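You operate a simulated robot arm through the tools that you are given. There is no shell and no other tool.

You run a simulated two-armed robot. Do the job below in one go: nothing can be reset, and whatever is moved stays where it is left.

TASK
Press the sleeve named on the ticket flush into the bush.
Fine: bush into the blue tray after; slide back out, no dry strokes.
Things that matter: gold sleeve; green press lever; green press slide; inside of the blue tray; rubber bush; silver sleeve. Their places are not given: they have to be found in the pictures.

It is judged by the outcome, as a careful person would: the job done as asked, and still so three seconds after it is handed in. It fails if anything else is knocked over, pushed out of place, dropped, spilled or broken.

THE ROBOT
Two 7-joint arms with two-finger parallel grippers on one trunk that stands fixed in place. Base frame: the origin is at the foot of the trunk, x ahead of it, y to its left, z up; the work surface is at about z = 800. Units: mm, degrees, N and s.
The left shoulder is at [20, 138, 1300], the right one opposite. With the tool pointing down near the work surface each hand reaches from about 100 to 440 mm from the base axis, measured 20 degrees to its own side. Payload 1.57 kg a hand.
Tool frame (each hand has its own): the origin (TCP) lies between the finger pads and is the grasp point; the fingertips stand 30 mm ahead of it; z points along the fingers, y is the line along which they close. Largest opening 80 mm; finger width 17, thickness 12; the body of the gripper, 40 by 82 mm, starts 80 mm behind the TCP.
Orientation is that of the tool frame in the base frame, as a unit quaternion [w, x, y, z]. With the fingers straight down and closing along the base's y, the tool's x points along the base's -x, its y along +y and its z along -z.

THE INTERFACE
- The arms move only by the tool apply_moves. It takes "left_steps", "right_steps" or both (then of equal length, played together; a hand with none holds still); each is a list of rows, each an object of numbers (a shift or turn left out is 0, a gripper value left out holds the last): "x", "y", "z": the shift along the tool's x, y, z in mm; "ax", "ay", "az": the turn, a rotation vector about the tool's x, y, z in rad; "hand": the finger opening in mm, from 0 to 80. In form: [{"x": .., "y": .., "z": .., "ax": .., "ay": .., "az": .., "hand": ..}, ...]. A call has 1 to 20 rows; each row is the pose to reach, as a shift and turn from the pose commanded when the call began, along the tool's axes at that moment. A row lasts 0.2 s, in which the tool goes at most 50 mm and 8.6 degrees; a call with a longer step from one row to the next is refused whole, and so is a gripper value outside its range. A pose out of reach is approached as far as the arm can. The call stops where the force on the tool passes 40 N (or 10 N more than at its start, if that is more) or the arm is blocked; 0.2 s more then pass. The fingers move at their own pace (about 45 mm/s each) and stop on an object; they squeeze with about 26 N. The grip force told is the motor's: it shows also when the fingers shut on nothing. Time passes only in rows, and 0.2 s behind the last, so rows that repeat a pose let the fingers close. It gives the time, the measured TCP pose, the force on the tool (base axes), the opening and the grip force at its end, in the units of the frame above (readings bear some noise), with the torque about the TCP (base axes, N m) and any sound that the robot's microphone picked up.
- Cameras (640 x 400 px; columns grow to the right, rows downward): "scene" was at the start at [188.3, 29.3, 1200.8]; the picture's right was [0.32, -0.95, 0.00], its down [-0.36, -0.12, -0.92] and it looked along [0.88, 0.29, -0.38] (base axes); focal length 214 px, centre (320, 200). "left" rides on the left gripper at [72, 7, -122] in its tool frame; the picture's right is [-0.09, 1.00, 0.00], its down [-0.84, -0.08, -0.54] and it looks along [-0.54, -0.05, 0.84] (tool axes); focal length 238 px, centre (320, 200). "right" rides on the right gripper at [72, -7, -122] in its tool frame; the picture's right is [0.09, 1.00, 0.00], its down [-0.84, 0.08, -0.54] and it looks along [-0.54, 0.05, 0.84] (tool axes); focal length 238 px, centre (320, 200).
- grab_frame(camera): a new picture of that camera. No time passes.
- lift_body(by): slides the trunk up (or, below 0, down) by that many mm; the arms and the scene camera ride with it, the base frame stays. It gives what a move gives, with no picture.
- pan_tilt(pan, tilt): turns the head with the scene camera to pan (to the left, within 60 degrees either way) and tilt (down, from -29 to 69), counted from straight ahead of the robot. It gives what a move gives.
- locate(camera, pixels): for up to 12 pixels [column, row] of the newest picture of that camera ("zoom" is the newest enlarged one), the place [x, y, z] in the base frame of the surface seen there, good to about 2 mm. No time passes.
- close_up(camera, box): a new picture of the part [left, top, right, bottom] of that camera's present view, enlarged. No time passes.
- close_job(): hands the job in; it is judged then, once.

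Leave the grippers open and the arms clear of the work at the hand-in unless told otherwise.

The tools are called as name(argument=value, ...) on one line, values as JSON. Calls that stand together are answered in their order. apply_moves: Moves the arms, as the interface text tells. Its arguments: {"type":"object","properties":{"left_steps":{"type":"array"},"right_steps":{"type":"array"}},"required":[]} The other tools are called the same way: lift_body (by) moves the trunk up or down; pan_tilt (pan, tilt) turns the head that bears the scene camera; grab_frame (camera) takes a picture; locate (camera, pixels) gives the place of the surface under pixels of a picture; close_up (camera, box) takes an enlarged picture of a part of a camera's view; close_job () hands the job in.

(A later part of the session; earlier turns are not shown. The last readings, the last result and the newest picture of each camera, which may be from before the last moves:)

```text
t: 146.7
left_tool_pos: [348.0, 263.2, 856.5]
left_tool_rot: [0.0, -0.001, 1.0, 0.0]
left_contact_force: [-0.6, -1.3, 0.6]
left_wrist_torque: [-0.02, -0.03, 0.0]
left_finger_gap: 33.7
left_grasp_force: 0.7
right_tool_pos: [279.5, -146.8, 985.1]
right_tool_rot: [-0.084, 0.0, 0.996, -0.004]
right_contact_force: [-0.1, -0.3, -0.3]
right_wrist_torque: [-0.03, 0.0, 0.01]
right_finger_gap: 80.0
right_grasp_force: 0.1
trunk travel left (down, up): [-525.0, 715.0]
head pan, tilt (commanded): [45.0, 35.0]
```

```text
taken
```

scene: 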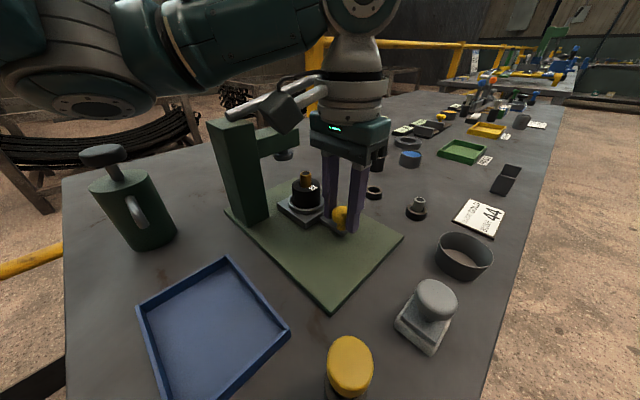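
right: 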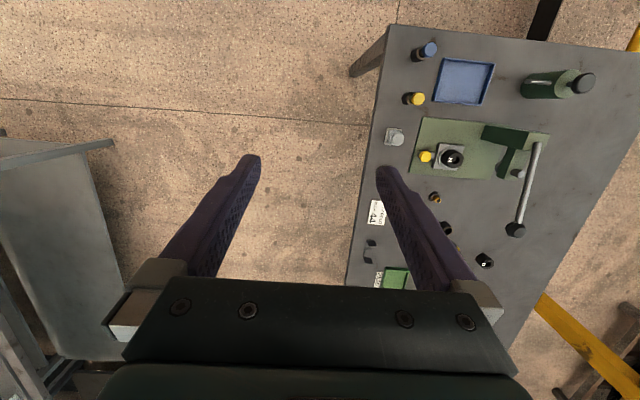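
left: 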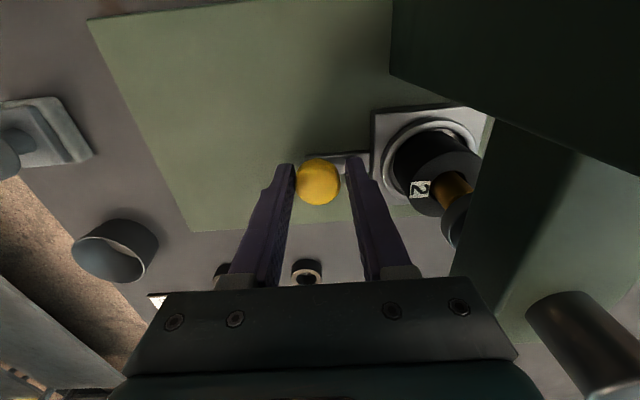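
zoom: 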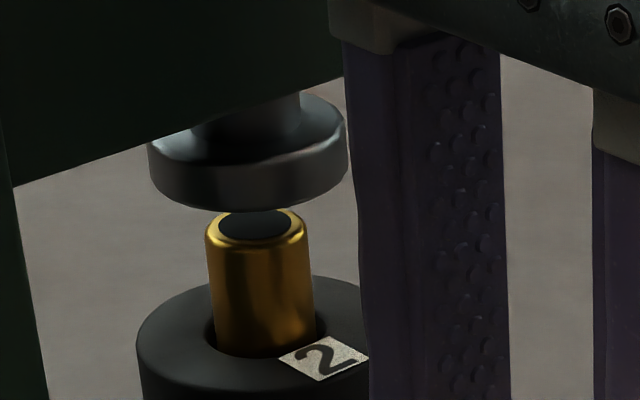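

The slide no longer moves: end stop reached, sleeve centred under the ram. Releasing: back off 1.5 mm, open a little, lift above the knob, then retreat in −y.

apply_moves(left_steps=[{"y": -1.5, "hand": 36}, {"y": -1.5, "hand": 38}, {"y": -1.5, "z": -8, "hand": 38}, {"y": -1.5, "z": -18, "hand": 38}, {"y": -1.5, "z": -28, "hand": 38}, {"y": -1.5, "z": -40, "hand": 38}, {"y": -12, "z": -48, "hand": 38}, {"y": -24, "z": -56, "hand": 38}, {"y": -36, "z": -64, "hand": 38}, {"y": -48, "z": -72, "hand": 38}, {"y": -60, "z": -80, "hand": 38}, {"y": -60, "z": -80, "hand": 38}])

grab_frame(camera="scene")

```text
t: 149.3
left_tool_pos: [347.5, 201.4, 937.5]
left_tool_rot: [0.0, -0.001, 1.0, 0.0]
left_contact_force: [0.4, 0.5, 0.0]
left_wrist_torque: [0.01, 0.02, -0.01]
left_finger_gap: 37.9
left_grasp_force: 0.0
right_tool_pos: [280.5, -146.1, 985.2]
right_tool_rot: [-0.084, -0.001, 0.996, -0.003]
right_contact_force: [-0.1, -0.5, 0.3]
right_wrist_torque: [-0.02, 0.0, 0.01]
right_finger_gap: 80.0
right_grasp_force: 0.0
trunk travel left (down, up): [-525.0, 715.0]
head pan, tilt (commanded): [45.0, 35.0]
```

```text
taken
```

scene: 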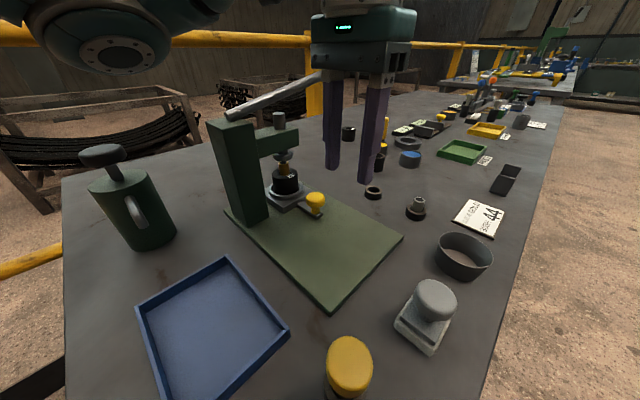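

Slide is in, hand clear. Now the lever: measuring the rod and knob.

close_up(camera="scene", box=[200, 40, 360, 140])

locate(camera="scene", pixels=[[231, 113], [245, 106], [260, 100], [275, 93], [290, 87], [305, 80], [315, 76]])

```text
4.00 times, centred on (280, 90) of scene
```

zoom: 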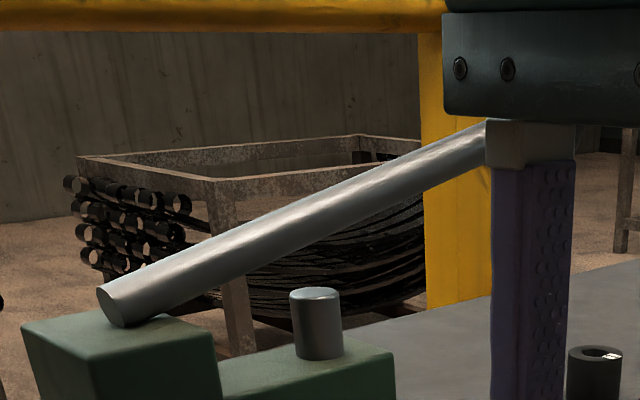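

```text
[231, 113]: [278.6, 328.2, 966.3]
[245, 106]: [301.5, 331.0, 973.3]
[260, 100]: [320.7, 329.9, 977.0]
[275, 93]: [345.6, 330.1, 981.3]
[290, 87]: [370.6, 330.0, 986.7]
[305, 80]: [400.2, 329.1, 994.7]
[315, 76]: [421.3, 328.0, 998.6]
```

Rod rises ~12° from the pivot (≈(280,330,967)) to the knob; its plane is y≈330. Raising the trunk by 100 and moving the left hand above the lever with closed fingers.

lift_body(by=100)

apply_moves(left_steps=[{"x": -8, "z": -12, "hand": 0}, {"x": -16, "y": 4, "z": -25, "hand": 0}, {"x": -24, "y": 12, "z": -38, "hand": 0}, {"x": -33, "y": 24, "z": -50, "hand": 0}, {"x": -42, "y": 38, "z": -58, "hand": 0}, {"x": -51, "y": 52, "z": -60, "hand": 0}, {"x": -60, "y": 66, "z": -60, "hand": 0}, {"x": -68, "y": 80, "z": -60, "hand": 0}, {"x": -72, "y": 94, "z": -60, "hand": 0}, {"x": -75, "y": 108, "z": -60, "hand": 0}, {"x": -78, "y": 120, "z": -60, "hand": 0}, {"x": -80, "y": 129, "z": -60, "hand": 0}, {"x": -80, "y": 129, "z": -60, "hand": 0}])

grab_frame(camera="left")

grab_frame(camera="scene")

```text
t: 150.7
left_tool_pos: [346.9, 202.6, 1036.6]
left_tool_rot: [0.0, -0.001, 1.0, 0.0]
left_contact_force: [0.6, 1.0, -0.3]
left_wrist_torque: [-0.01, -0.03, -0.03]
left_finger_gap: 38.1
left_grasp_force: 0.1
right_tool_pos: [280.9, -145.7, 1085.7]
right_tool_rot: [-0.083, -0.001, 0.997, -0.004]
right_contact_force: [0.4, 0.7, -0.3]
right_wrist_torque: [0.0, -0.07, -0.01]
right_finger_gap: 80.1
right_grasp_force: 0.0
trunk travel left (down, up): [-625.0, 615.0]
head pan, tilt (commanded): [45.0, 35.0]
```

```text
t: 153.5
left_tool_pos: [426.5, 330.6, 1097.2]
left_tool_rot: [0.001, 0.0, 1.0, 0.0]
left_contact_force: [-0.6, 0.3, 0.0]
left_wrist_torque: [0.02, 0.01, -0.01]
left_finger_gap: 0.1
left_grasp_force: 21.0
right_tool_pos: [279.9, -146.9, 1085.5]
right_tool_rot: [-0.084, -0.001, 0.996, -0.002]
right_contact_force: [-0.1, -0.4, -1.1]
right_wrist_torque: [-0.01, -0.03, -0.02]
right_finger_gap: 80.1
right_grasp_force: 0.0
trunk travel left (down, up): [-625.0, 615.0]
head pan, tilt (commanded): [45.0, 35.0]
```

```text
taken
```

left: 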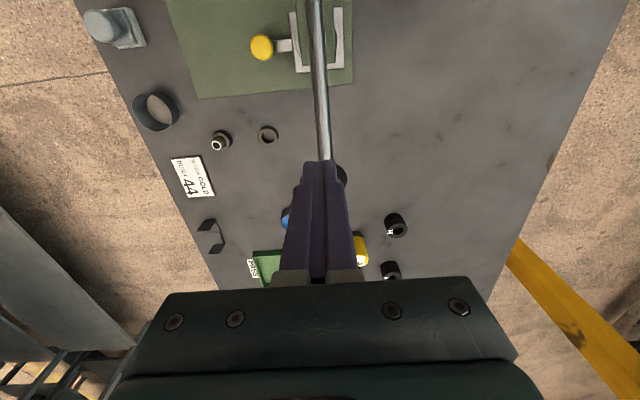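

```text
taken
```

scene: 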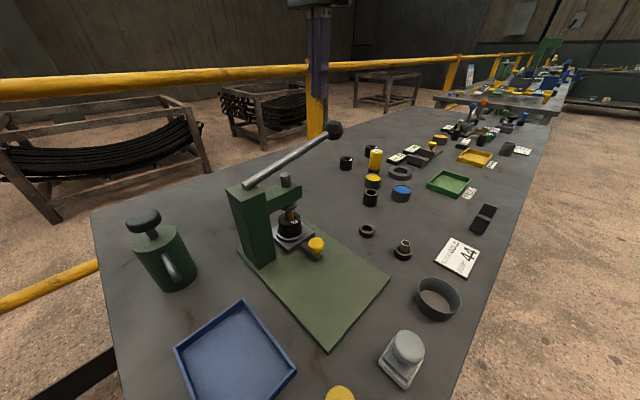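

The rod runs right under the closed fingers (col ≈ 324). Locating rod points in the left and scene views.

locate(camera="left", pixels=[[317, 30], [320, 80], [323, 120], [325, 150], [331, 150], [318, 150], [343, 175]])

locate(camera="scene", pixels=[[250, 186], [270, 172], [290, 158], [310, 146], [325, 136], [334, 129], [334, 124], [328, 130], [341, 131]])

close_up(camera="scene", box=[230, 100, 350, 200])

```text
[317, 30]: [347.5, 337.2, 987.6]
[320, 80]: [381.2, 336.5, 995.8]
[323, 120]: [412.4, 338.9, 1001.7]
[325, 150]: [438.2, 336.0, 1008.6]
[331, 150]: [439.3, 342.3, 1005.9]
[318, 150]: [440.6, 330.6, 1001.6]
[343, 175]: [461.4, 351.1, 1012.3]
```

```text
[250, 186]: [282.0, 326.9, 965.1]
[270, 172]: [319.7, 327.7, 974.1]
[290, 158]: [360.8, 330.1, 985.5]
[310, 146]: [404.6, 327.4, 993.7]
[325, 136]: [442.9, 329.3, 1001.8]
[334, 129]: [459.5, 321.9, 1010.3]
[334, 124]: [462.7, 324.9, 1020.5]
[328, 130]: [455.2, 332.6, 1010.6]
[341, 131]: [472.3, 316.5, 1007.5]
```

```text
4.00 times, centred on (290, 150) of scene
```

zoom: 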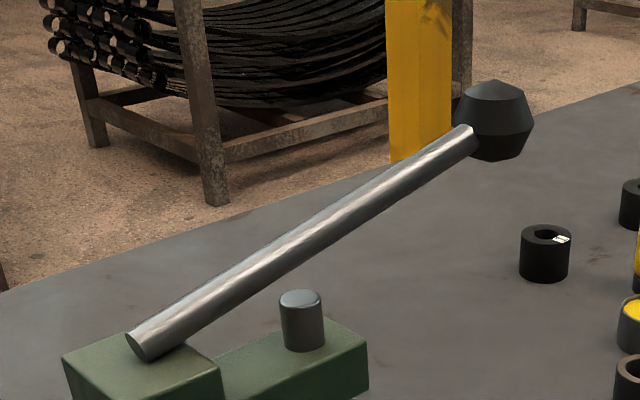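

Rod axis at y≈336.5, top z≈1008.5 at x=438. Aligning above it: x→437, y→336.5; then lowering the trunk by 45 mm (fingertips to ≈13 mm above the rod).

apply_moves(left_steps=[{"x": -4, "y": 2}, {"x": -8, "y": 4}, {"x": -10.5, "y": 6}, {"x": -10.5, "y": 6}])

lift_body(by=-45)

grab_frame(camera="left")

grab_frame(camera="scene")

```text
t: 154.5
left_tool_pos: [437.3, 337.5, 1096.3]
left_tool_rot: [0.0, 0.0, 1.0, 0.0]
left_contact_force: [-0.2, -0.7, -0.3]
left_wrist_torque: [-0.02, 0.0, 0.01]
left_finger_gap: 0.0
left_grasp_force: 20.7
right_tool_pos: [280.4, -146.5, 1084.8]
right_tool_rot: [-0.084, -0.001, 0.996, -0.003]
right_contact_force: [0.7, -0.6, -0.6]
right_wrist_torque: [-0.01, 0.01, 0.0]
right_finger_gap: 79.9
right_grasp_force: 0.0
trunk travel left (down, up): [-625.0, 615.0]
head pan, tilt (commanded): [45.0, 35.0]
```

```text
t: 155.3
left_tool_pos: [438.1, 337.3, 1052.3]
left_tool_rot: [0.0, 0.0, 1.0, 0.0]
left_contact_force: [0.6, -0.6, -0.8]
left_wrist_torque: [0.01, 0.04, -0.01]
left_finger_gap: 0.0
left_grasp_force: 21.0
right_tool_pos: [280.4, -147.3, 1039.9]
right_tool_rot: [-0.084, -0.001, 0.996, -0.003]
right_contact_force: [0.0, 0.2, -0.3]
right_wrist_torque: [0.0, 0.01, 0.01]
right_finger_gap: 80.3
right_grasp_force: 0.1
trunk travel left (down, up): [-580.0, 660.0]
head pan, tilt (commanded): [45.0, 35.0]
```

```text
taken
```

left: 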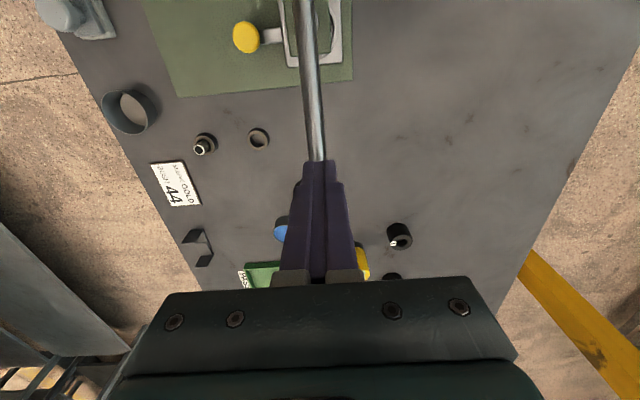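

```text
taken
```

scene: 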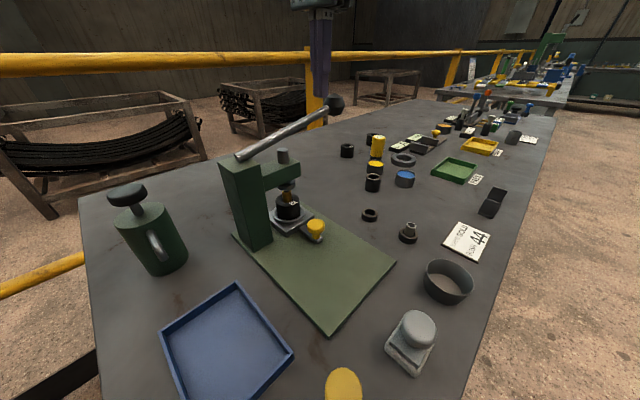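

close_up(camera="left", box=[280, 120, 360, 180])

close_up(camera="scene", box=[270, 60, 370, 140])

```text
6.67 times, centred on (320, 150) of left
```

zoom: 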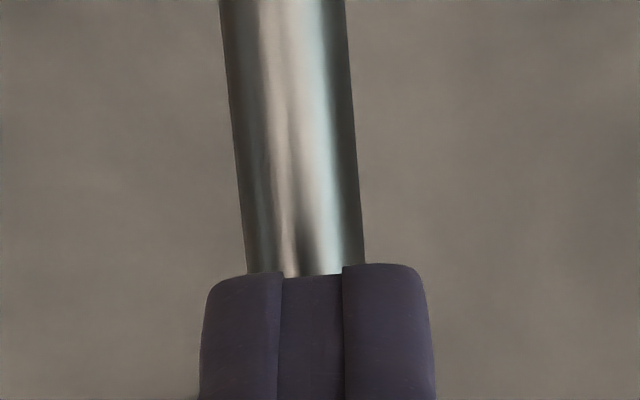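

```text
5.00 times, centred on (320, 100) of scene
```

zoom: 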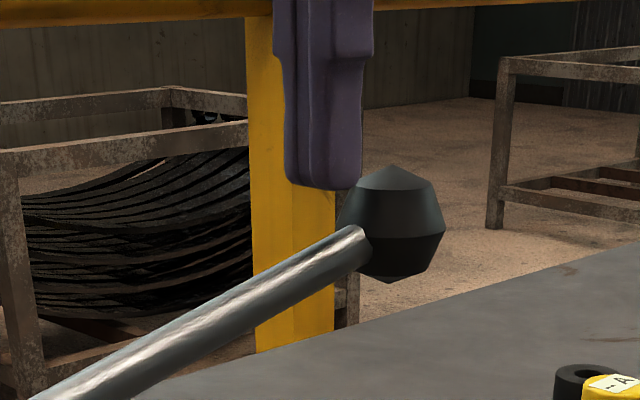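

Fingers are ~1.7 mm to the +y side of the rod axis and ~8 mm short of the knob. Shifting y −1.7, x −3, then descending until I feel the rod.

apply_moves(left_steps=[{"x": 1.5, "y": -1}, {"x": 3, "y": -1.7, "z": 3}, {"x": 3, "y": -1.7, "z": 6}, {"x": 3, "y": -1.7, "z": 9}, {"x": 3, "y": -1.7, "z": 11}, {"x": 3, "y": -1.7, "z": 12}])

close_up(camera="scene", box=[270, 60, 370, 140])

```text
t: 156.8
left_tool_pos: [434.2, 334.9, 1041.0]
left_tool_rot: [0.0, 0.0, 1.0, -0.001]
left_contact_force: [0.0, -0.2, 1.1]
left_wrist_torque: [0.05, -0.03, 0.0]
left_finger_gap: 0.4
left_grasp_force: 21.3
right_tool_pos: [282.0, -147.7, 1040.0]
right_tool_rot: [-0.084, -0.001, 0.996, -0.002]
right_contact_force: [-0.5, -0.8, 0.2]
right_wrist_torque: [0.02, -0.02, 0.01]
right_finger_gap: 79.8
right_grasp_force: 0.1
trunk travel left (down, up): [-580.0, 660.0]
head pan, tilt (commanded): [45.0, 35.0]
```

```text
5.00 times, centred on (320, 100) of scene
```

zoom: 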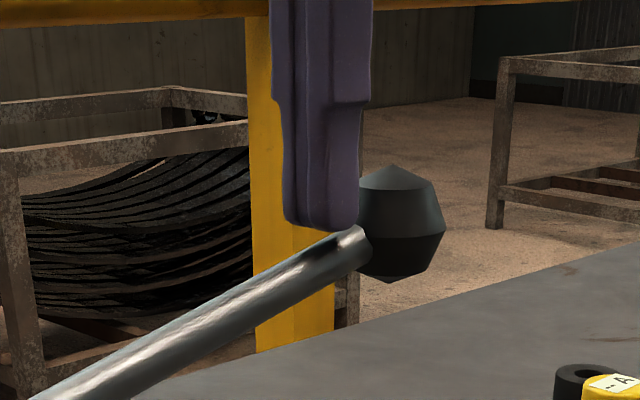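

Tips are just on the rod. Starting the press stroke: straight down, 4 mm per row, watching force and sound.

apply_moves(left_steps=[{"z": 3}, {"z": 7}, {"z": 11}, {"z": 15}, {"z": 19}, {"z": 23}, {"z": 27}, {"z": 31}, {"z": 35}, {"z": 39}])

grab_frame(camera="scene")

close_up(camera="scene", box=[220, 80, 350, 240])

```text
t: 158.9
left_tool_pos: [435.8, 336.5, 1000.3]
left_tool_rot: [0.001, 0.0, 1.0, -0.001]
left_contact_force: [1.7, -3.6, 10.5]
left_wrist_torque: [-0.14, -0.02, 0.04]
left_finger_gap: 0.0
left_grasp_force: 21.1
right_tool_pos: [281.1, -146.7, 1040.1]
right_tool_rot: [-0.084, -0.001, 0.997, -0.003]
right_contact_force: [-0.4, 0.1, -0.7]
right_wrist_torque: [0.0, 0.03, 0.01]
right_finger_gap: 80.0
right_grasp_force: 0.0
trunk travel left (down, up): [-580.0, 660.0]
head pan, tilt (commanded): [45.0, 35.0]
```

```text
taken
```

scene: 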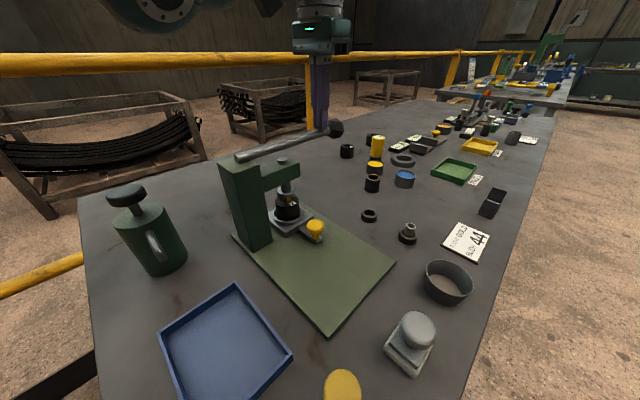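

```text
2.50 times, centred on (285, 160) of scene
```

zoom: 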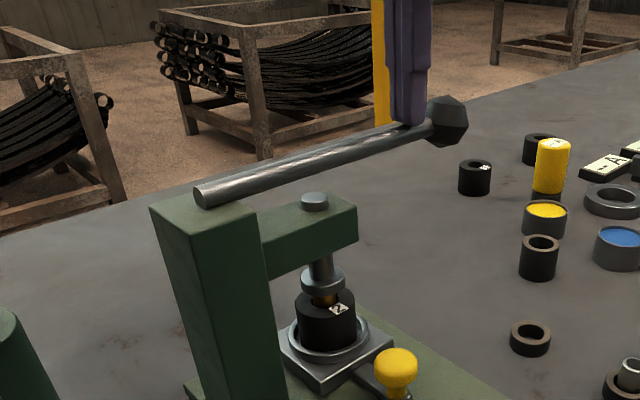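

The ram pad has come down onto the sleeve (10.5 N). Continuing the stroke.

apply_moves(left_steps=[{"z": 3}, {"z": 6}, {"z": 9}, {"z": 12}, {"z": 15}, {"z": 18}])

close_up(camera="scene", box=[220, 80, 350, 240])

close_up(camera="scene", box=[262, 170, 318, 230])

```text
t: 160.3
left_tool_pos: [436.9, 336.5, 984.5]
left_tool_rot: [-0.001, 0.0, 1.0, -0.001]
left_contact_force: [1.3, -3.6, 12.7]
left_wrist_torque: [-0.07, 0.06, 0.09]
left_finger_gap: 0.0
left_grasp_force: 21.4
right_tool_pos: [282.5, -146.8, 1040.2]
right_tool_rot: [-0.084, -0.001, 0.996, -0.003]
right_contact_force: [-0.2, -0.1, -0.3]
right_wrist_torque: [0.02, 0.01, 0.03]
right_finger_gap: 79.8
right_grasp_force: 0.0
trunk travel left (down, up): [-580.0, 660.0]
head pan, tilt (commanded): [45.0, 35.0]
```

```text
2.50 times, centred on (285, 160) of scene
```

zoom: 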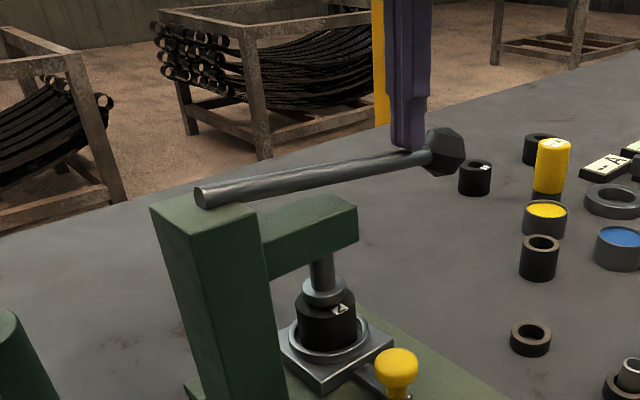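

```text
6.67 times, centred on (290, 200) of scene
```

zoom: 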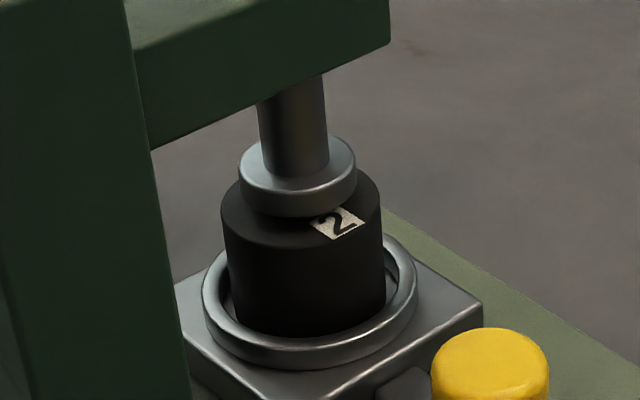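

The ram pad is now at or almost at the bush's top face. Continuing in 1.5 mm steps until a firm stop is felt.

apply_moves(left_steps=[{"z": 1.5}, {"z": 3}, {"z": 4.5}, {"z": 6}])

close_up(camera="scene", box=[262, 170, 318, 230])

```text
t: 161.3
left_tool_pos: [435.9, 335.2, 978.6]
left_tool_rot: [0.001, 0.0, 1.0, 0.0]
left_contact_force: [-2.8, -3.2, 13.2]
left_wrist_torque: [-0.09, 0.15, -0.03]
left_finger_gap: 0.0
left_grasp_force: 21.8
right_tool_pos: [281.4, -146.3, 1039.9]
right_tool_rot: [-0.084, -0.001, 0.996, -0.003]
right_contact_force: [0.0, 0.2, 0.4]
right_wrist_torque: [0.02, -0.01, 0.0]
right_finger_gap: 80.1
right_grasp_force: 0.1
trunk travel left (down, up): [-580.0, 660.0]
head pan, tilt (commanded): [45.0, 35.0]
```

```text
6.67 times, centred on (290, 200) of scene
```

zoom: 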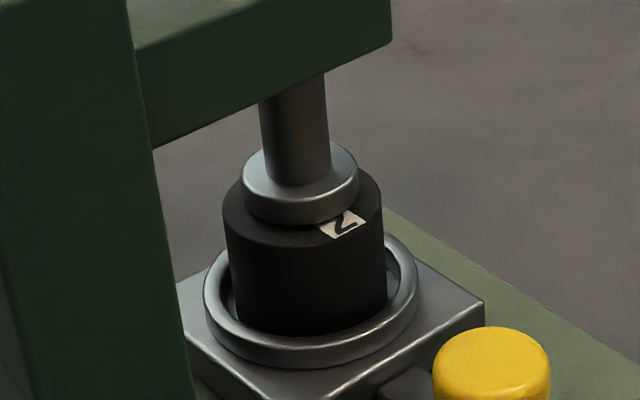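

Still moving at 13 N. Continuing in small steps.

apply_moves(left_steps=[{"z": 1}, {"z": 2}, {"z": 3}, {"z": 4}])

close_up(camera="scene", box=[262, 170, 318, 230])

```text
t: 162.3
left_tool_pos: [436.1, 336.1, 974.2]
left_tool_rot: [0.001, 0.0, 1.0, 0.0]
left_contact_force: [-2.7, -3.8, 19.1]
left_wrist_torque: [-0.14, 0.26, -0.01]
left_finger_gap: 0.0
left_grasp_force: 21.5
right_tool_pos: [281.7, -145.0, 1040.4]
right_tool_rot: [-0.084, -0.001, 0.996, -0.003]
right_contact_force: [0.2, 0.1, 1.0]
right_wrist_torque: [-0.02, 0.01, 0.04]
right_finger_gap: 80.0
right_grasp_force: 0.0
trunk travel left (down, up): [-580.0, 660.0]
head pan, tilt (commanded): [45.0, 35.0]
```

```text
6.67 times, centred on (290, 200) of scene
```

zoom: 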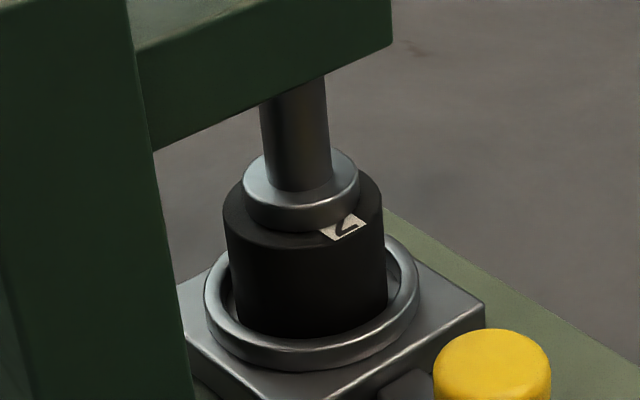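

Force rising (19 N), pad almost seated on the bush. A few more 1 mm steps.

apply_moves(left_steps=[{"z": 1}, {"z": 2}, {"z": 3}])

close_up(camera="scene", box=[262, 170, 318, 230])

```text
t: 163.1
left_tool_pos: [437.3, 335.6, 975.2]
left_tool_rot: [0.004, -0.002, 1.0, 0.001]
left_contact_force: [-0.3, 1.9, 14.6]
left_wrist_torque: [0.01, 0.14, -0.05]
left_finger_gap: 0.0
left_grasp_force: 20.9
right_tool_pos: [280.9, -145.8, 1040.0]
right_tool_rot: [-0.084, -0.002, 0.996, -0.003]
right_contact_force: [0.8, -0.4, 0.4]
right_wrist_torque: [0.02, -0.02, -0.02]
right_finger_gap: 80.1
right_grasp_force: 0.0
trunk travel left (down, up): [-580.0, 660.0]
head pan, tilt (commanded): [45.0, 35.0]
stopped in row 3 (left hand): the force on the tool passed its limit at 41 N (the readings are from after the stop); the commanded pose is now the measured one
```

```text
6.67 times, centred on (290, 200) of scene
```

zoom: 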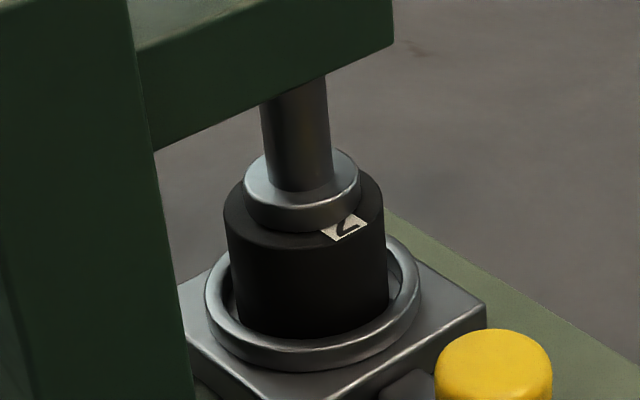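

Firm stop at 41 N: the pad sits on the bush. I'll press once more to the limit in the same stroke (lever still down) to confirm the end position doesn't change.

apply_moves(left_steps=[{"z": 0.7}, {"z": 1.4}, {"z": 2.1}, {"z": 2.8}, {"z": 3.5}, {"z": 4.2}])

close_up(camera="scene", box=[262, 170, 318, 230])

```text
t: 163.9
left_tool_pos: [438.8, 337.2, 974.7]
left_tool_rot: [0.005, -0.001, 1.0, 0.0]
left_contact_force: [-1.1, 2.8, 14.9]
left_wrist_torque: [0.07, 0.13, 0.05]
left_finger_gap: 0.2
left_grasp_force: 21.4
right_tool_pos: [280.7, -145.7, 1040.1]
right_tool_rot: [-0.084, -0.002, 0.996, -0.003]
right_contact_force: [0.4, 0.0, 0.4]
right_wrist_torque: [0.02, -0.01, -0.03]
right_finger_gap: 80.2
right_grasp_force: 0.1
trunk travel left (down, up): [-580.0, 660.0]
head pan, tilt (commanded): [45.0, 35.0]
stopped in row 3 (left hand): the force on the tool passed its limit at 41 N (the readings are from after the stop); the commanded pose is now the measured one
```

```text
6.67 times, centred on (290, 200) of scene
```

zoom: 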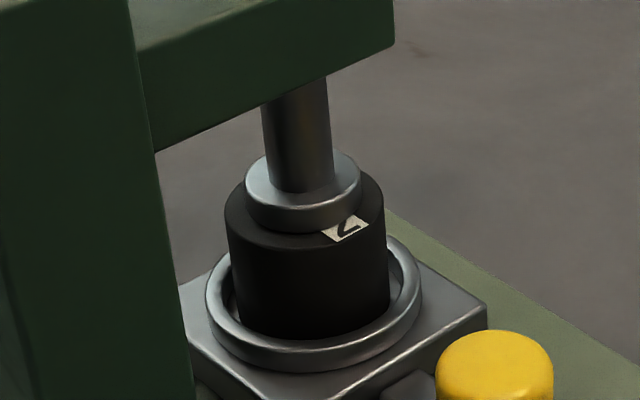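

Same end position (z≈974.5) with the limit force: seated. Now raising the hand slowly to see if the lever springs back.

apply_moves(left_steps=[{"z": -5}, {"z": -10}, {"z": -15}, {"z": -20}, {"z": -25}, {"z": -30}, {"z": -30}])

close_up(camera="scene", box=[220, 80, 350, 240])

close_up(camera="scene", box=[262, 170, 318, 230])

```text
t: 165.5
left_tool_pos: [437.3, 335.2, 1001.5]
left_tool_rot: [0.004, 0.001, 1.0, -0.001]
left_contact_force: [0.4, 0.1, 1.9]
left_wrist_torque: [-0.03, 0.04, 0.01]
left_finger_gap: 0.0
left_grasp_force: 21.1
right_tool_pos: [280.7, -146.9, 1039.5]
right_tool_rot: [-0.084, -0.001, 0.996, -0.003]
right_contact_force: [-0.1, -0.3, -0.5]
right_wrist_torque: [0.0, 0.01, -0.04]
right_finger_gap: 79.9
right_grasp_force: 0.0
trunk travel left (down, up): [-580.0, 660.0]
head pan, tilt (commanded): [45.0, 35.0]
```

```text
2.50 times, centred on (285, 160) of scene
```

zoom: 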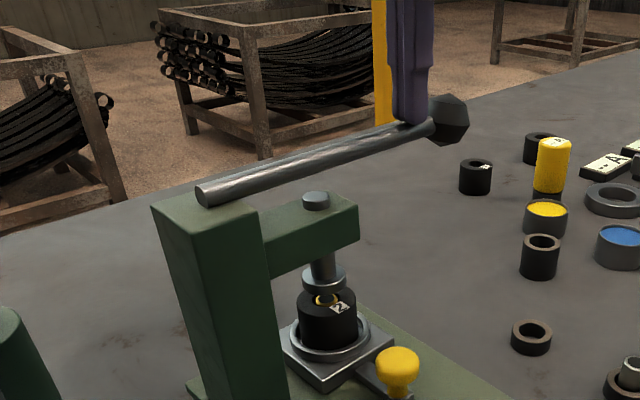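

```text
6.67 times, centred on (290, 200) of scene
```

zoom: 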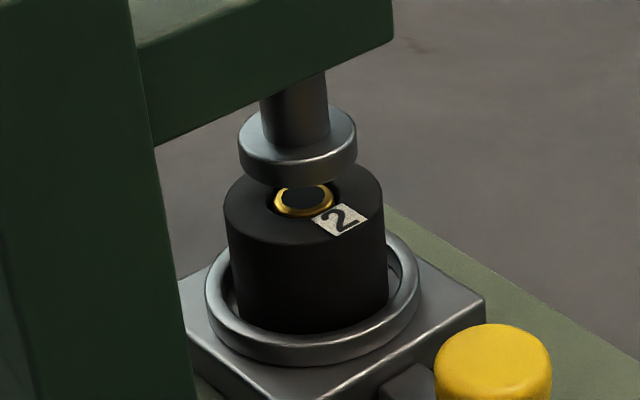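

The lever follows the hand up (spring return), and the sleeve now shows about flush in the bush. Letting the lever all the way up slowly.

apply_moves(left_steps=[{"z": -5}, {"z": -10}, {"z": -15}, {"z": -20}, {"z": -25}, {"z": -30}, {"z": -35}, {"z": -40}, {"z": -46}, {"z": -52}, {"z": -52}])

close_up(camera="scene", box=[220, 80, 350, 240])

close_up(camera="scene", box=[268, 176, 308, 216])

```text
t: 167.9
left_tool_pos: [435.9, 335.9, 1055.6]
left_tool_rot: [0.004, 0.0, 1.0, -0.001]
left_contact_force: [-0.2, 0.7, -0.1]
left_wrist_torque: [0.0, -0.03, 0.02]
left_finger_gap: 0.0
left_grasp_force: 21.4
right_tool_pos: [280.6, -145.8, 1038.9]
right_tool_rot: [-0.083, -0.002, 0.997, -0.004]
right_contact_force: [-0.2, 0.0, 0.5]
right_wrist_torque: [0.0, -0.04, -0.01]
right_finger_gap: 79.9
right_grasp_force: 0.0
trunk travel left (down, up): [-580.0, 660.0]
head pan, tilt (commanded): [45.0, 35.0]
```

```text
2.50 times, centred on (285, 160) of scene
```

zoom: 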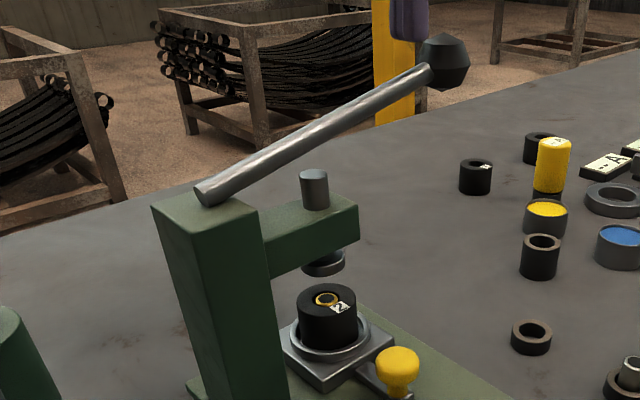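

```text
10.00 times, centred on (288, 196) of scene
```

zoom: 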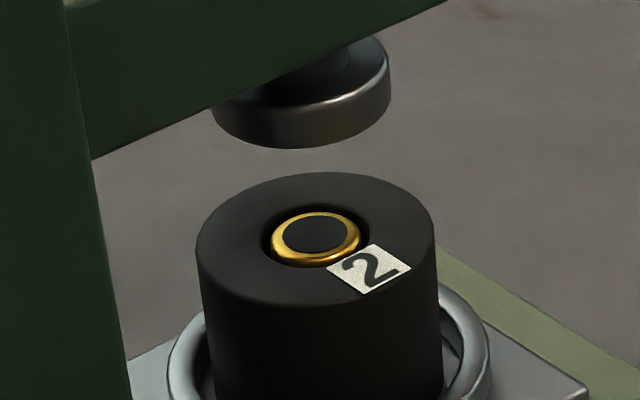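

Lever and ram are up. Measuring flushness: sleeve rim versus bush top.

locate(camera="zoom", pixels=[[315, 263], [280, 248], [352, 245], [315, 235], [290, 222], [345, 222], [225, 245], [250, 285], [320, 195], [410, 215], [310, 290], [235, 220]])

```text
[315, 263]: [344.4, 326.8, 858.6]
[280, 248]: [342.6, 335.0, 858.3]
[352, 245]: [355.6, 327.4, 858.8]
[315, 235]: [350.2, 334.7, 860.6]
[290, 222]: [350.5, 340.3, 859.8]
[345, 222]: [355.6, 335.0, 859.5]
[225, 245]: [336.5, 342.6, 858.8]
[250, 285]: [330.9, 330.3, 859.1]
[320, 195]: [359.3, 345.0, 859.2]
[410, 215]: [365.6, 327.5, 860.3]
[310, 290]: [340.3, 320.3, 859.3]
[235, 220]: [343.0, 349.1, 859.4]
```

Sleeve rim and bush top agree within about 1 mm: flush. Next, slide back out. Moving the left hand away from the lever, down to in front of the slide knob.

apply_moves(left_steps=[{"z": -8, "hand": 0}, {"x": 4, "y": -12, "z": -8, "hand": 0}, {"x": 10, "y": -28, "z": -8, "hand": 0}, {"x": 18, "y": -44, "z": -8, "hand": 0}, {"x": 27, "y": -60, "z": -8, "hand": 0}, {"x": 36, "y": -76, "z": -8, "hand": 0}, {"x": 45, "y": -90, "z": -2, "hand": 10}, {"x": 55, "y": -103, "z": 10, "hand": 20}, {"x": 65, "y": -115, "z": 25, "hand": 30}, {"x": 75, "y": -125, "z": 42, "hand": 38}, {"x": 85, "y": -133, "z": 60, "hand": 38}, {"x": 88.4, "y": -135, "z": 80, "hand": 38}, {"x": 88.4, "y": -135, "z": 100, "hand": 38}, {"x": 88.4, "y": -135, "z": 118, "hand": 38}, {"x": 88.4, "y": -135, "z": 118, "hand": 38}])

grab_frame(camera="left")

grab_frame(camera="scene")

```text
t: 171.1
left_tool_pos: [347.1, 200.2, 935.7]
left_tool_rot: [0.003, 0.0, 1.0, -0.001]
left_contact_force: [-0.2, 0.4, -1.0]
left_wrist_torque: [-0.01, 0.03, 0.0]
left_finger_gap: 37.7
left_grasp_force: 0.0
right_tool_pos: [281.4, -146.6, 1040.0]
right_tool_rot: [-0.084, -0.001, 0.996, -0.003]
right_contact_force: [0.1, -0.2, -0.7]
right_wrist_torque: [-0.05, -0.02, 0.03]
right_finger_gap: 79.9
right_grasp_force: 0.0
trunk travel left (down, up): [-580.0, 660.0]
head pan, tilt (commanded): [45.0, 35.0]
```

```text
taken
```

left: 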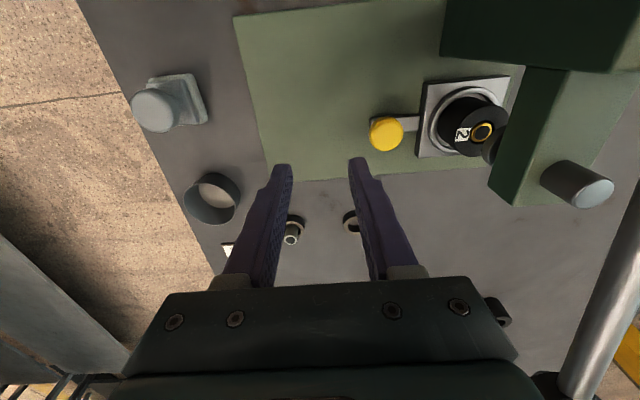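

```text
taken
```

scene: 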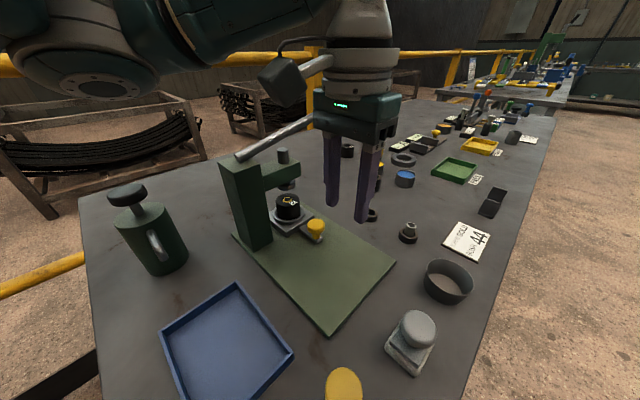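

close_up(camera="left", box=[346, 100, 426, 160])

```text
6.67 times, centred on (386, 130) of left
```

zoom: 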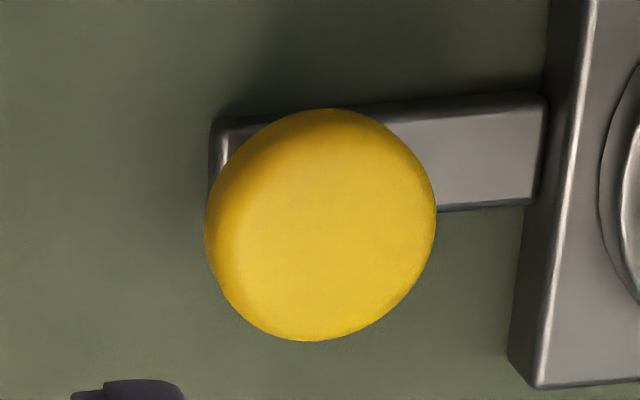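

locate(camera="zoom", pixels=[[222, 230], [425, 230], [320, 125], [320, 330], [325, 228], [480, 130], [480, 190], [560, 200], [570, 100]])

```text
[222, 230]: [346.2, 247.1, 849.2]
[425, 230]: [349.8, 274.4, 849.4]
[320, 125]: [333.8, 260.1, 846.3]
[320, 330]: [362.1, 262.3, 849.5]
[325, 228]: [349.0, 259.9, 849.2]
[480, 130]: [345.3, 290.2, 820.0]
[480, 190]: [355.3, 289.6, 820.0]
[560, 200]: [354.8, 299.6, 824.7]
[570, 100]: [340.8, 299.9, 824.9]
```

Knob centre now (348,260.7), nest edge y≈299.5. Going over the knob and down to z=857 with 38 mm opening.

apply_moves(left_steps=[{"y": 12, "z": 8, "hand": 38}, {"y": 24, "z": 16, "hand": 38}, {"y": 36, "z": 24, "hand": 38}, {"x": -0.9, "y": 48, "z": 30, "hand": 38}, {"x": -0.9, "y": 60.3, "z": 36, "hand": 38}, {"x": -0.9, "y": 60.3, "z": 46, "hand": 38}, {"x": -0.9, "y": 60.3, "z": 58, "hand": 38}, {"x": -0.9, "y": 60.3, "z": 70, "hand": 38}, {"x": -0.9, "y": 60.3, "z": 78.5, "hand": 38}, {"x": -0.9, "y": 60.3, "z": 78.5, "hand": 38}])

close_up(camera="scene", box=[220, 80, 400, 250])

close_up(camera="left", box=[240, 90, 400, 210])

```text
t: 173.3
left_tool_pos: [351.0, 261.3, 856.1]
left_tool_rot: [0.003, 0.0, 1.0, 0.0]
left_contact_force: [0.1, 0.2, -0.2]
left_wrist_torque: [-0.03, -0.01, -0.01]
left_finger_gap: 37.8
left_grasp_force: 0.0
right_tool_pos: [281.3, -145.8, 1040.0]
right_tool_rot: [-0.084, -0.001, 0.996, -0.003]
right_contact_force: [0.4, -0.2, -0.7]
right_wrist_torque: [0.01, -0.01, -0.01]
right_finger_gap: 80.1
right_grasp_force: 0.1
trunk travel left (down, up): [-580.0, 660.0]
head pan, tilt (commanded): [45.0, 35.0]
```

```text
2.35 times, centred on (310, 165) of scene
```

zoom: 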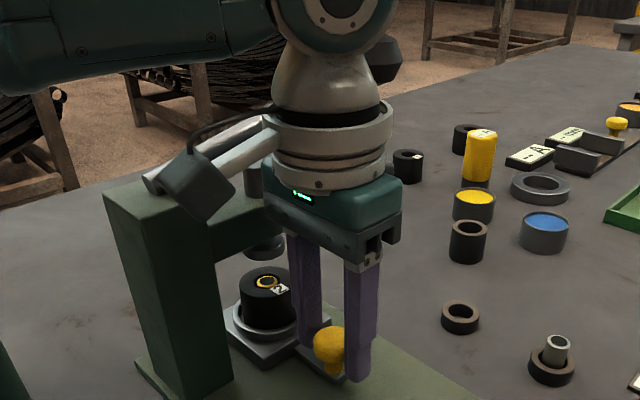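

```text
3.33 times, centred on (320, 150) of left
```

zoom: 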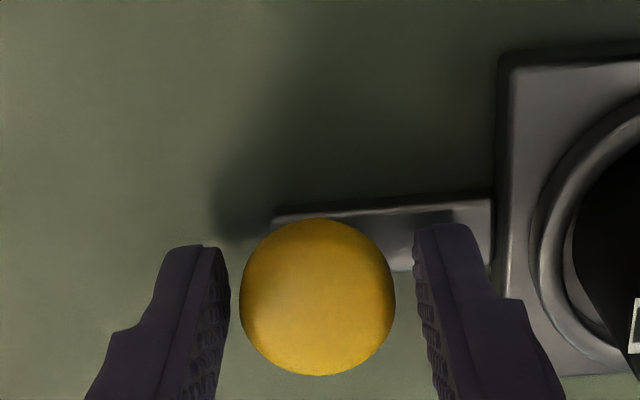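

Fingers straddle the knob. Pulling the slide out along −y with the finger behind the knob (gap 34), first 60 mm.

apply_moves(left_steps=[{"hand": 34}, {"y": -3, "hand": 34}, {"y": -8, "hand": 34}, {"y": -13, "hand": 34}, {"y": -18, "hand": 34}, {"y": -23, "hand": 34}, {"y": -28, "hand": 34}, {"y": -33, "hand": 34}, {"y": -38, "hand": 34}, {"y": -43, "hand": 34}, {"y": -48, "hand": 34}, {"y": -54, "hand": 34}, {"y": -60, "hand": 34}, {"y": -60, "hand": 34}])

close_up(camera="scene", box=[220, 80, 400, 250])

```text
t: 176.3
left_tool_pos: [350.3, 199.5, 856.8]
left_tool_rot: [0.003, 0.0, 1.0, -0.001]
left_contact_force: [-0.9, 1.5, -0.8]
left_wrist_torque: [0.02, 0.02, 0.0]
left_finger_gap: 34.3
left_grasp_force: 0.5
right_tool_pos: [280.6, -146.9, 1039.2]
right_tool_rot: [-0.083, -0.001, 0.997, -0.003]
right_contact_force: [-0.4, -0.9, 0.4]
right_wrist_torque: [0.01, -0.03, 0.0]
right_finger_gap: 79.9
right_grasp_force: 0.0
trunk travel left (down, up): [-580.0, 660.0]
head pan, tilt (commanded): [45.0, 35.0]
```

```text
2.35 times, centred on (310, 165) of scene
```

zoom: 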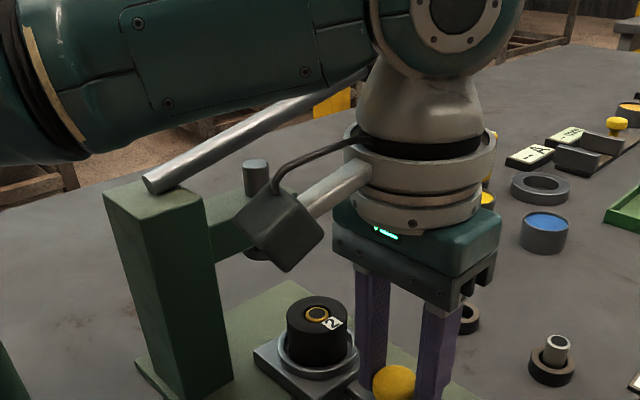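

locate(camera="zoom", pixels=[[100, 150], [200, 130], [300, 95], [350, 75], [250, 60], [150, 60], [440, 20], [340, 85], [200, 160]])

```text
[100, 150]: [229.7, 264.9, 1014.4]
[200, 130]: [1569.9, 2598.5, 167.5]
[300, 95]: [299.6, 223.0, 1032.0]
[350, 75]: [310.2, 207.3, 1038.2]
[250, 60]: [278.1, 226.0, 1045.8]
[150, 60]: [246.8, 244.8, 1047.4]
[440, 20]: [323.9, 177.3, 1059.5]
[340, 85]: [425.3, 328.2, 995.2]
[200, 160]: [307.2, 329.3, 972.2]
```

No conflict between forearm and lever. Continuing the pull, 44 mm more, then feeling for the outer stop.

apply_moves(left_steps=[{"y": -5, "hand": 34}, {"y": -10, "hand": 34}, {"y": -15, "hand": 34}, {"y": -20, "hand": 34}, {"y": -25, "hand": 34}, {"y": -30, "hand": 34}, {"y": -35, "hand": 34}, {"y": -39, "hand": 34}, {"y": -42, "hand": 34}, {"y": -44, "hand": 34}, {"y": -44, "hand": 34}])

grab_frame(camera="left")

```text
t: 178.7
left_tool_pos: [350.4, 155.7, 857.9]
left_tool_rot: [0.004, 0.001, 1.0, 0.0]
left_contact_force: [0.3, -0.2, 0.3]
left_wrist_torque: [0.02, -0.02, 0.01]
left_finger_gap: 34.0
left_grasp_force: 0.0
right_tool_pos: [281.0, -147.3, 1039.6]
right_tool_rot: [-0.084, -0.001, 0.996, -0.004]
right_contact_force: [-0.5, 0.3, -0.8]
right_wrist_torque: [0.0, 0.02, 0.01]
right_finger_gap: 80.0
right_grasp_force: 0.0
trunk travel left (down, up): [-580.0, 660.0]
head pan, tilt (commanded): [45.0, 35.0]
```

```text
taken
```

left: 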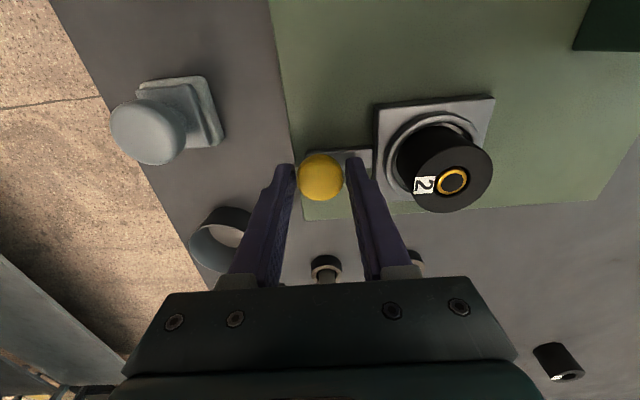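

Knob is ≈158, ~2 mm from where it was at the start. Pulling further in 1 mm steps to the stop.

apply_moves(left_steps=[{"y": -1, "hand": 34}, {"y": -2, "hand": 34}, {"y": -3, "hand": 34}, {"y": -3, "hand": 34}])

```text
t: 179.7
left_tool_pos: [350.1, 153.0, 856.7]
left_tool_rot: [0.004, -0.001, 1.0, 0.0]
left_contact_force: [0.2, 0.2, -0.3]
left_wrist_torque: [0.02, 0.02, 0.0]
left_finger_gap: 35.0
left_grasp_force: 0.1
right_tool_pos: [279.7, -146.3, 1039.4]
right_tool_rot: [-0.083, -0.002, 0.997, -0.002]
right_contact_force: [-1.4, -0.3, 0.1]
right_wrist_torque: [0.0, 0.0, 0.0]
right_finger_gap: 80.2
right_grasp_force: 0.1
trunk travel left (down, up): [-580.0, 660.0]
head pan, tilt (commanded): [45.0, 35.0]
```

The finger gap opened to 35.0, a hint of the stop. One more millimetre to confirm.

apply_moves(left_steps=[{"y": -0.7, "hand": 34}, {"y": -1.4, "hand": 34}, {"y": -1.4, "hand": 34}])

close_up(camera="left", box=[240, 90, 400, 210])

```text
t: 180.5
left_tool_pos: [349.6, 151.9, 858.4]
left_tool_rot: [0.004, 0.0, 1.0, 0.0]
left_contact_force: [-0.8, 2.3, -0.5]
left_wrist_torque: [0.05, 0.02, 0.0]
left_finger_gap: 36.5
left_grasp_force: 1.9
right_tool_pos: [280.5, -145.5, 1039.0]
right_tool_rot: [-0.083, -0.001, 0.997, -0.003]
right_contact_force: [-0.1, -1.0, -0.1]
right_wrist_torque: [-0.03, -0.01, 0.0]
right_finger_gap: 79.7
right_grasp_force: 0.1
trunk travel left (down, up): [-580.0, 660.0]
head pan, tilt (commanded): [45.0, 35.0]
```

```text
3.33 times, centred on (320, 150) of left
```

zoom: 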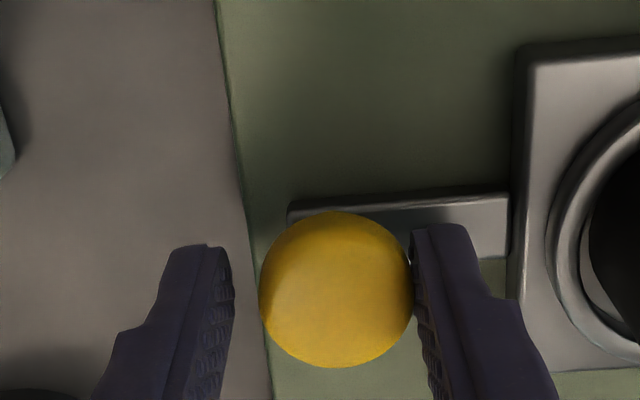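

Stop reached (gap pushed to 36.5, 2.3 N): slide fully out. Releasing the knob: back 2.5 mm, open, and lift.

apply_moves(left_steps=[{"y": 2.5, "hand": 38}, {"y": 2.5, "hand": 42}, {"y": 2.5, "z": -10, "hand": 42}, {"y": 2.5, "z": -22, "hand": 42}, {"y": 2.5, "z": -34, "hand": 42}, {"y": 2.5, "z": -46, "hand": 50}, {"y": 15, "z": -56, "hand": 60}, {"y": 30, "z": -64, "hand": 62}, {"y": 45, "z": -70, "hand": 62}, {"y": 60, "z": -76, "hand": 62}, {"y": 76, "z": -82, "hand": 62}, {"y": 76, "z": -82, "hand": 62}])

grab_frame(camera="left")

close_up(camera="scene", box=[240, 120, 420, 260])

```text
t: 183.1
left_tool_pos: [349.1, 227.4, 940.3]
left_tool_rot: [0.004, 0.0, 1.0, 0.0]
left_contact_force: [0.4, 0.0, 0.6]
left_wrist_torque: [0.01, 0.04, -0.02]
left_finger_gap: 62.1
left_grasp_force: 0.0
right_tool_pos: [280.9, -147.3, 1040.3]
right_tool_rot: [-0.085, -0.001, 0.996, -0.004]
right_contact_force: [-0.2, 0.5, -0.5]
right_wrist_torque: [-0.04, 0.02, 0.0]
right_finger_gap: 79.8
right_grasp_force: 0.0
trunk travel left (down, up): [-580.0, 660.0]
head pan, tilt (commanded): [45.0, 35.0]
```

```text
taken
```

left: 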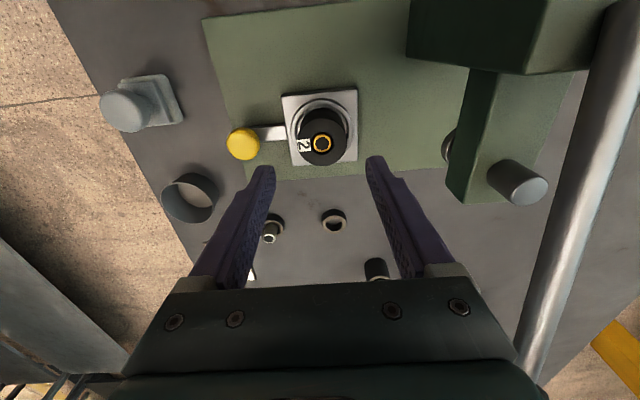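

```text
2.86 times, centred on (330, 190) of scene
```

zoom: 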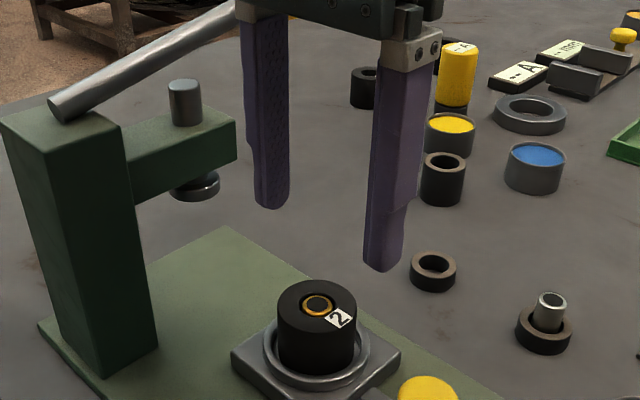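

Slide is out, bush with the flush gold sleeve in the nest. Measuring it from the left camera.

close_up(camera="left", box=[280, 90, 368, 170])

```text
5.00 times, centred on (324, 130) of left
```

zoom: 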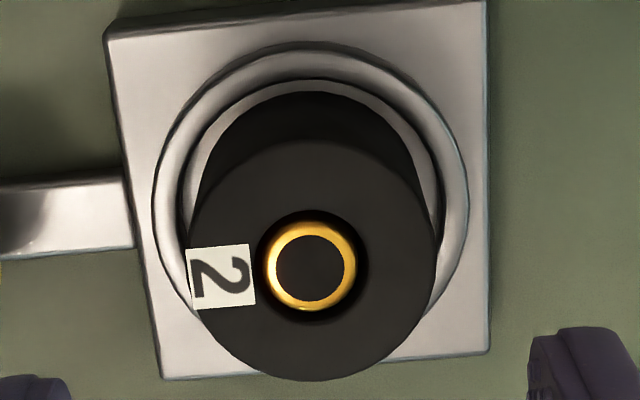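

locate(camera="zoom", pixels=[[196, 230], [428, 255], [312, 150], [312, 370], [270, 265], [354, 265], [312, 228], [312, 303], [312, 195], [312, 330], [240, 310], [390, 310]])

```text
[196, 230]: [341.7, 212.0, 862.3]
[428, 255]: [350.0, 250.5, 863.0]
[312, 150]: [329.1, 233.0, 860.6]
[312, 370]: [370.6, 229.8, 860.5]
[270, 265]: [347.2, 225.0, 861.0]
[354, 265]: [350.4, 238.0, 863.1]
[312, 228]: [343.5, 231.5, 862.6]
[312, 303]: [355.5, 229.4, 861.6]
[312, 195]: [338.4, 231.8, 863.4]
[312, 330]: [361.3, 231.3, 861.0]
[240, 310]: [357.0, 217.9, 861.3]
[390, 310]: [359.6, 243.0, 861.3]
```

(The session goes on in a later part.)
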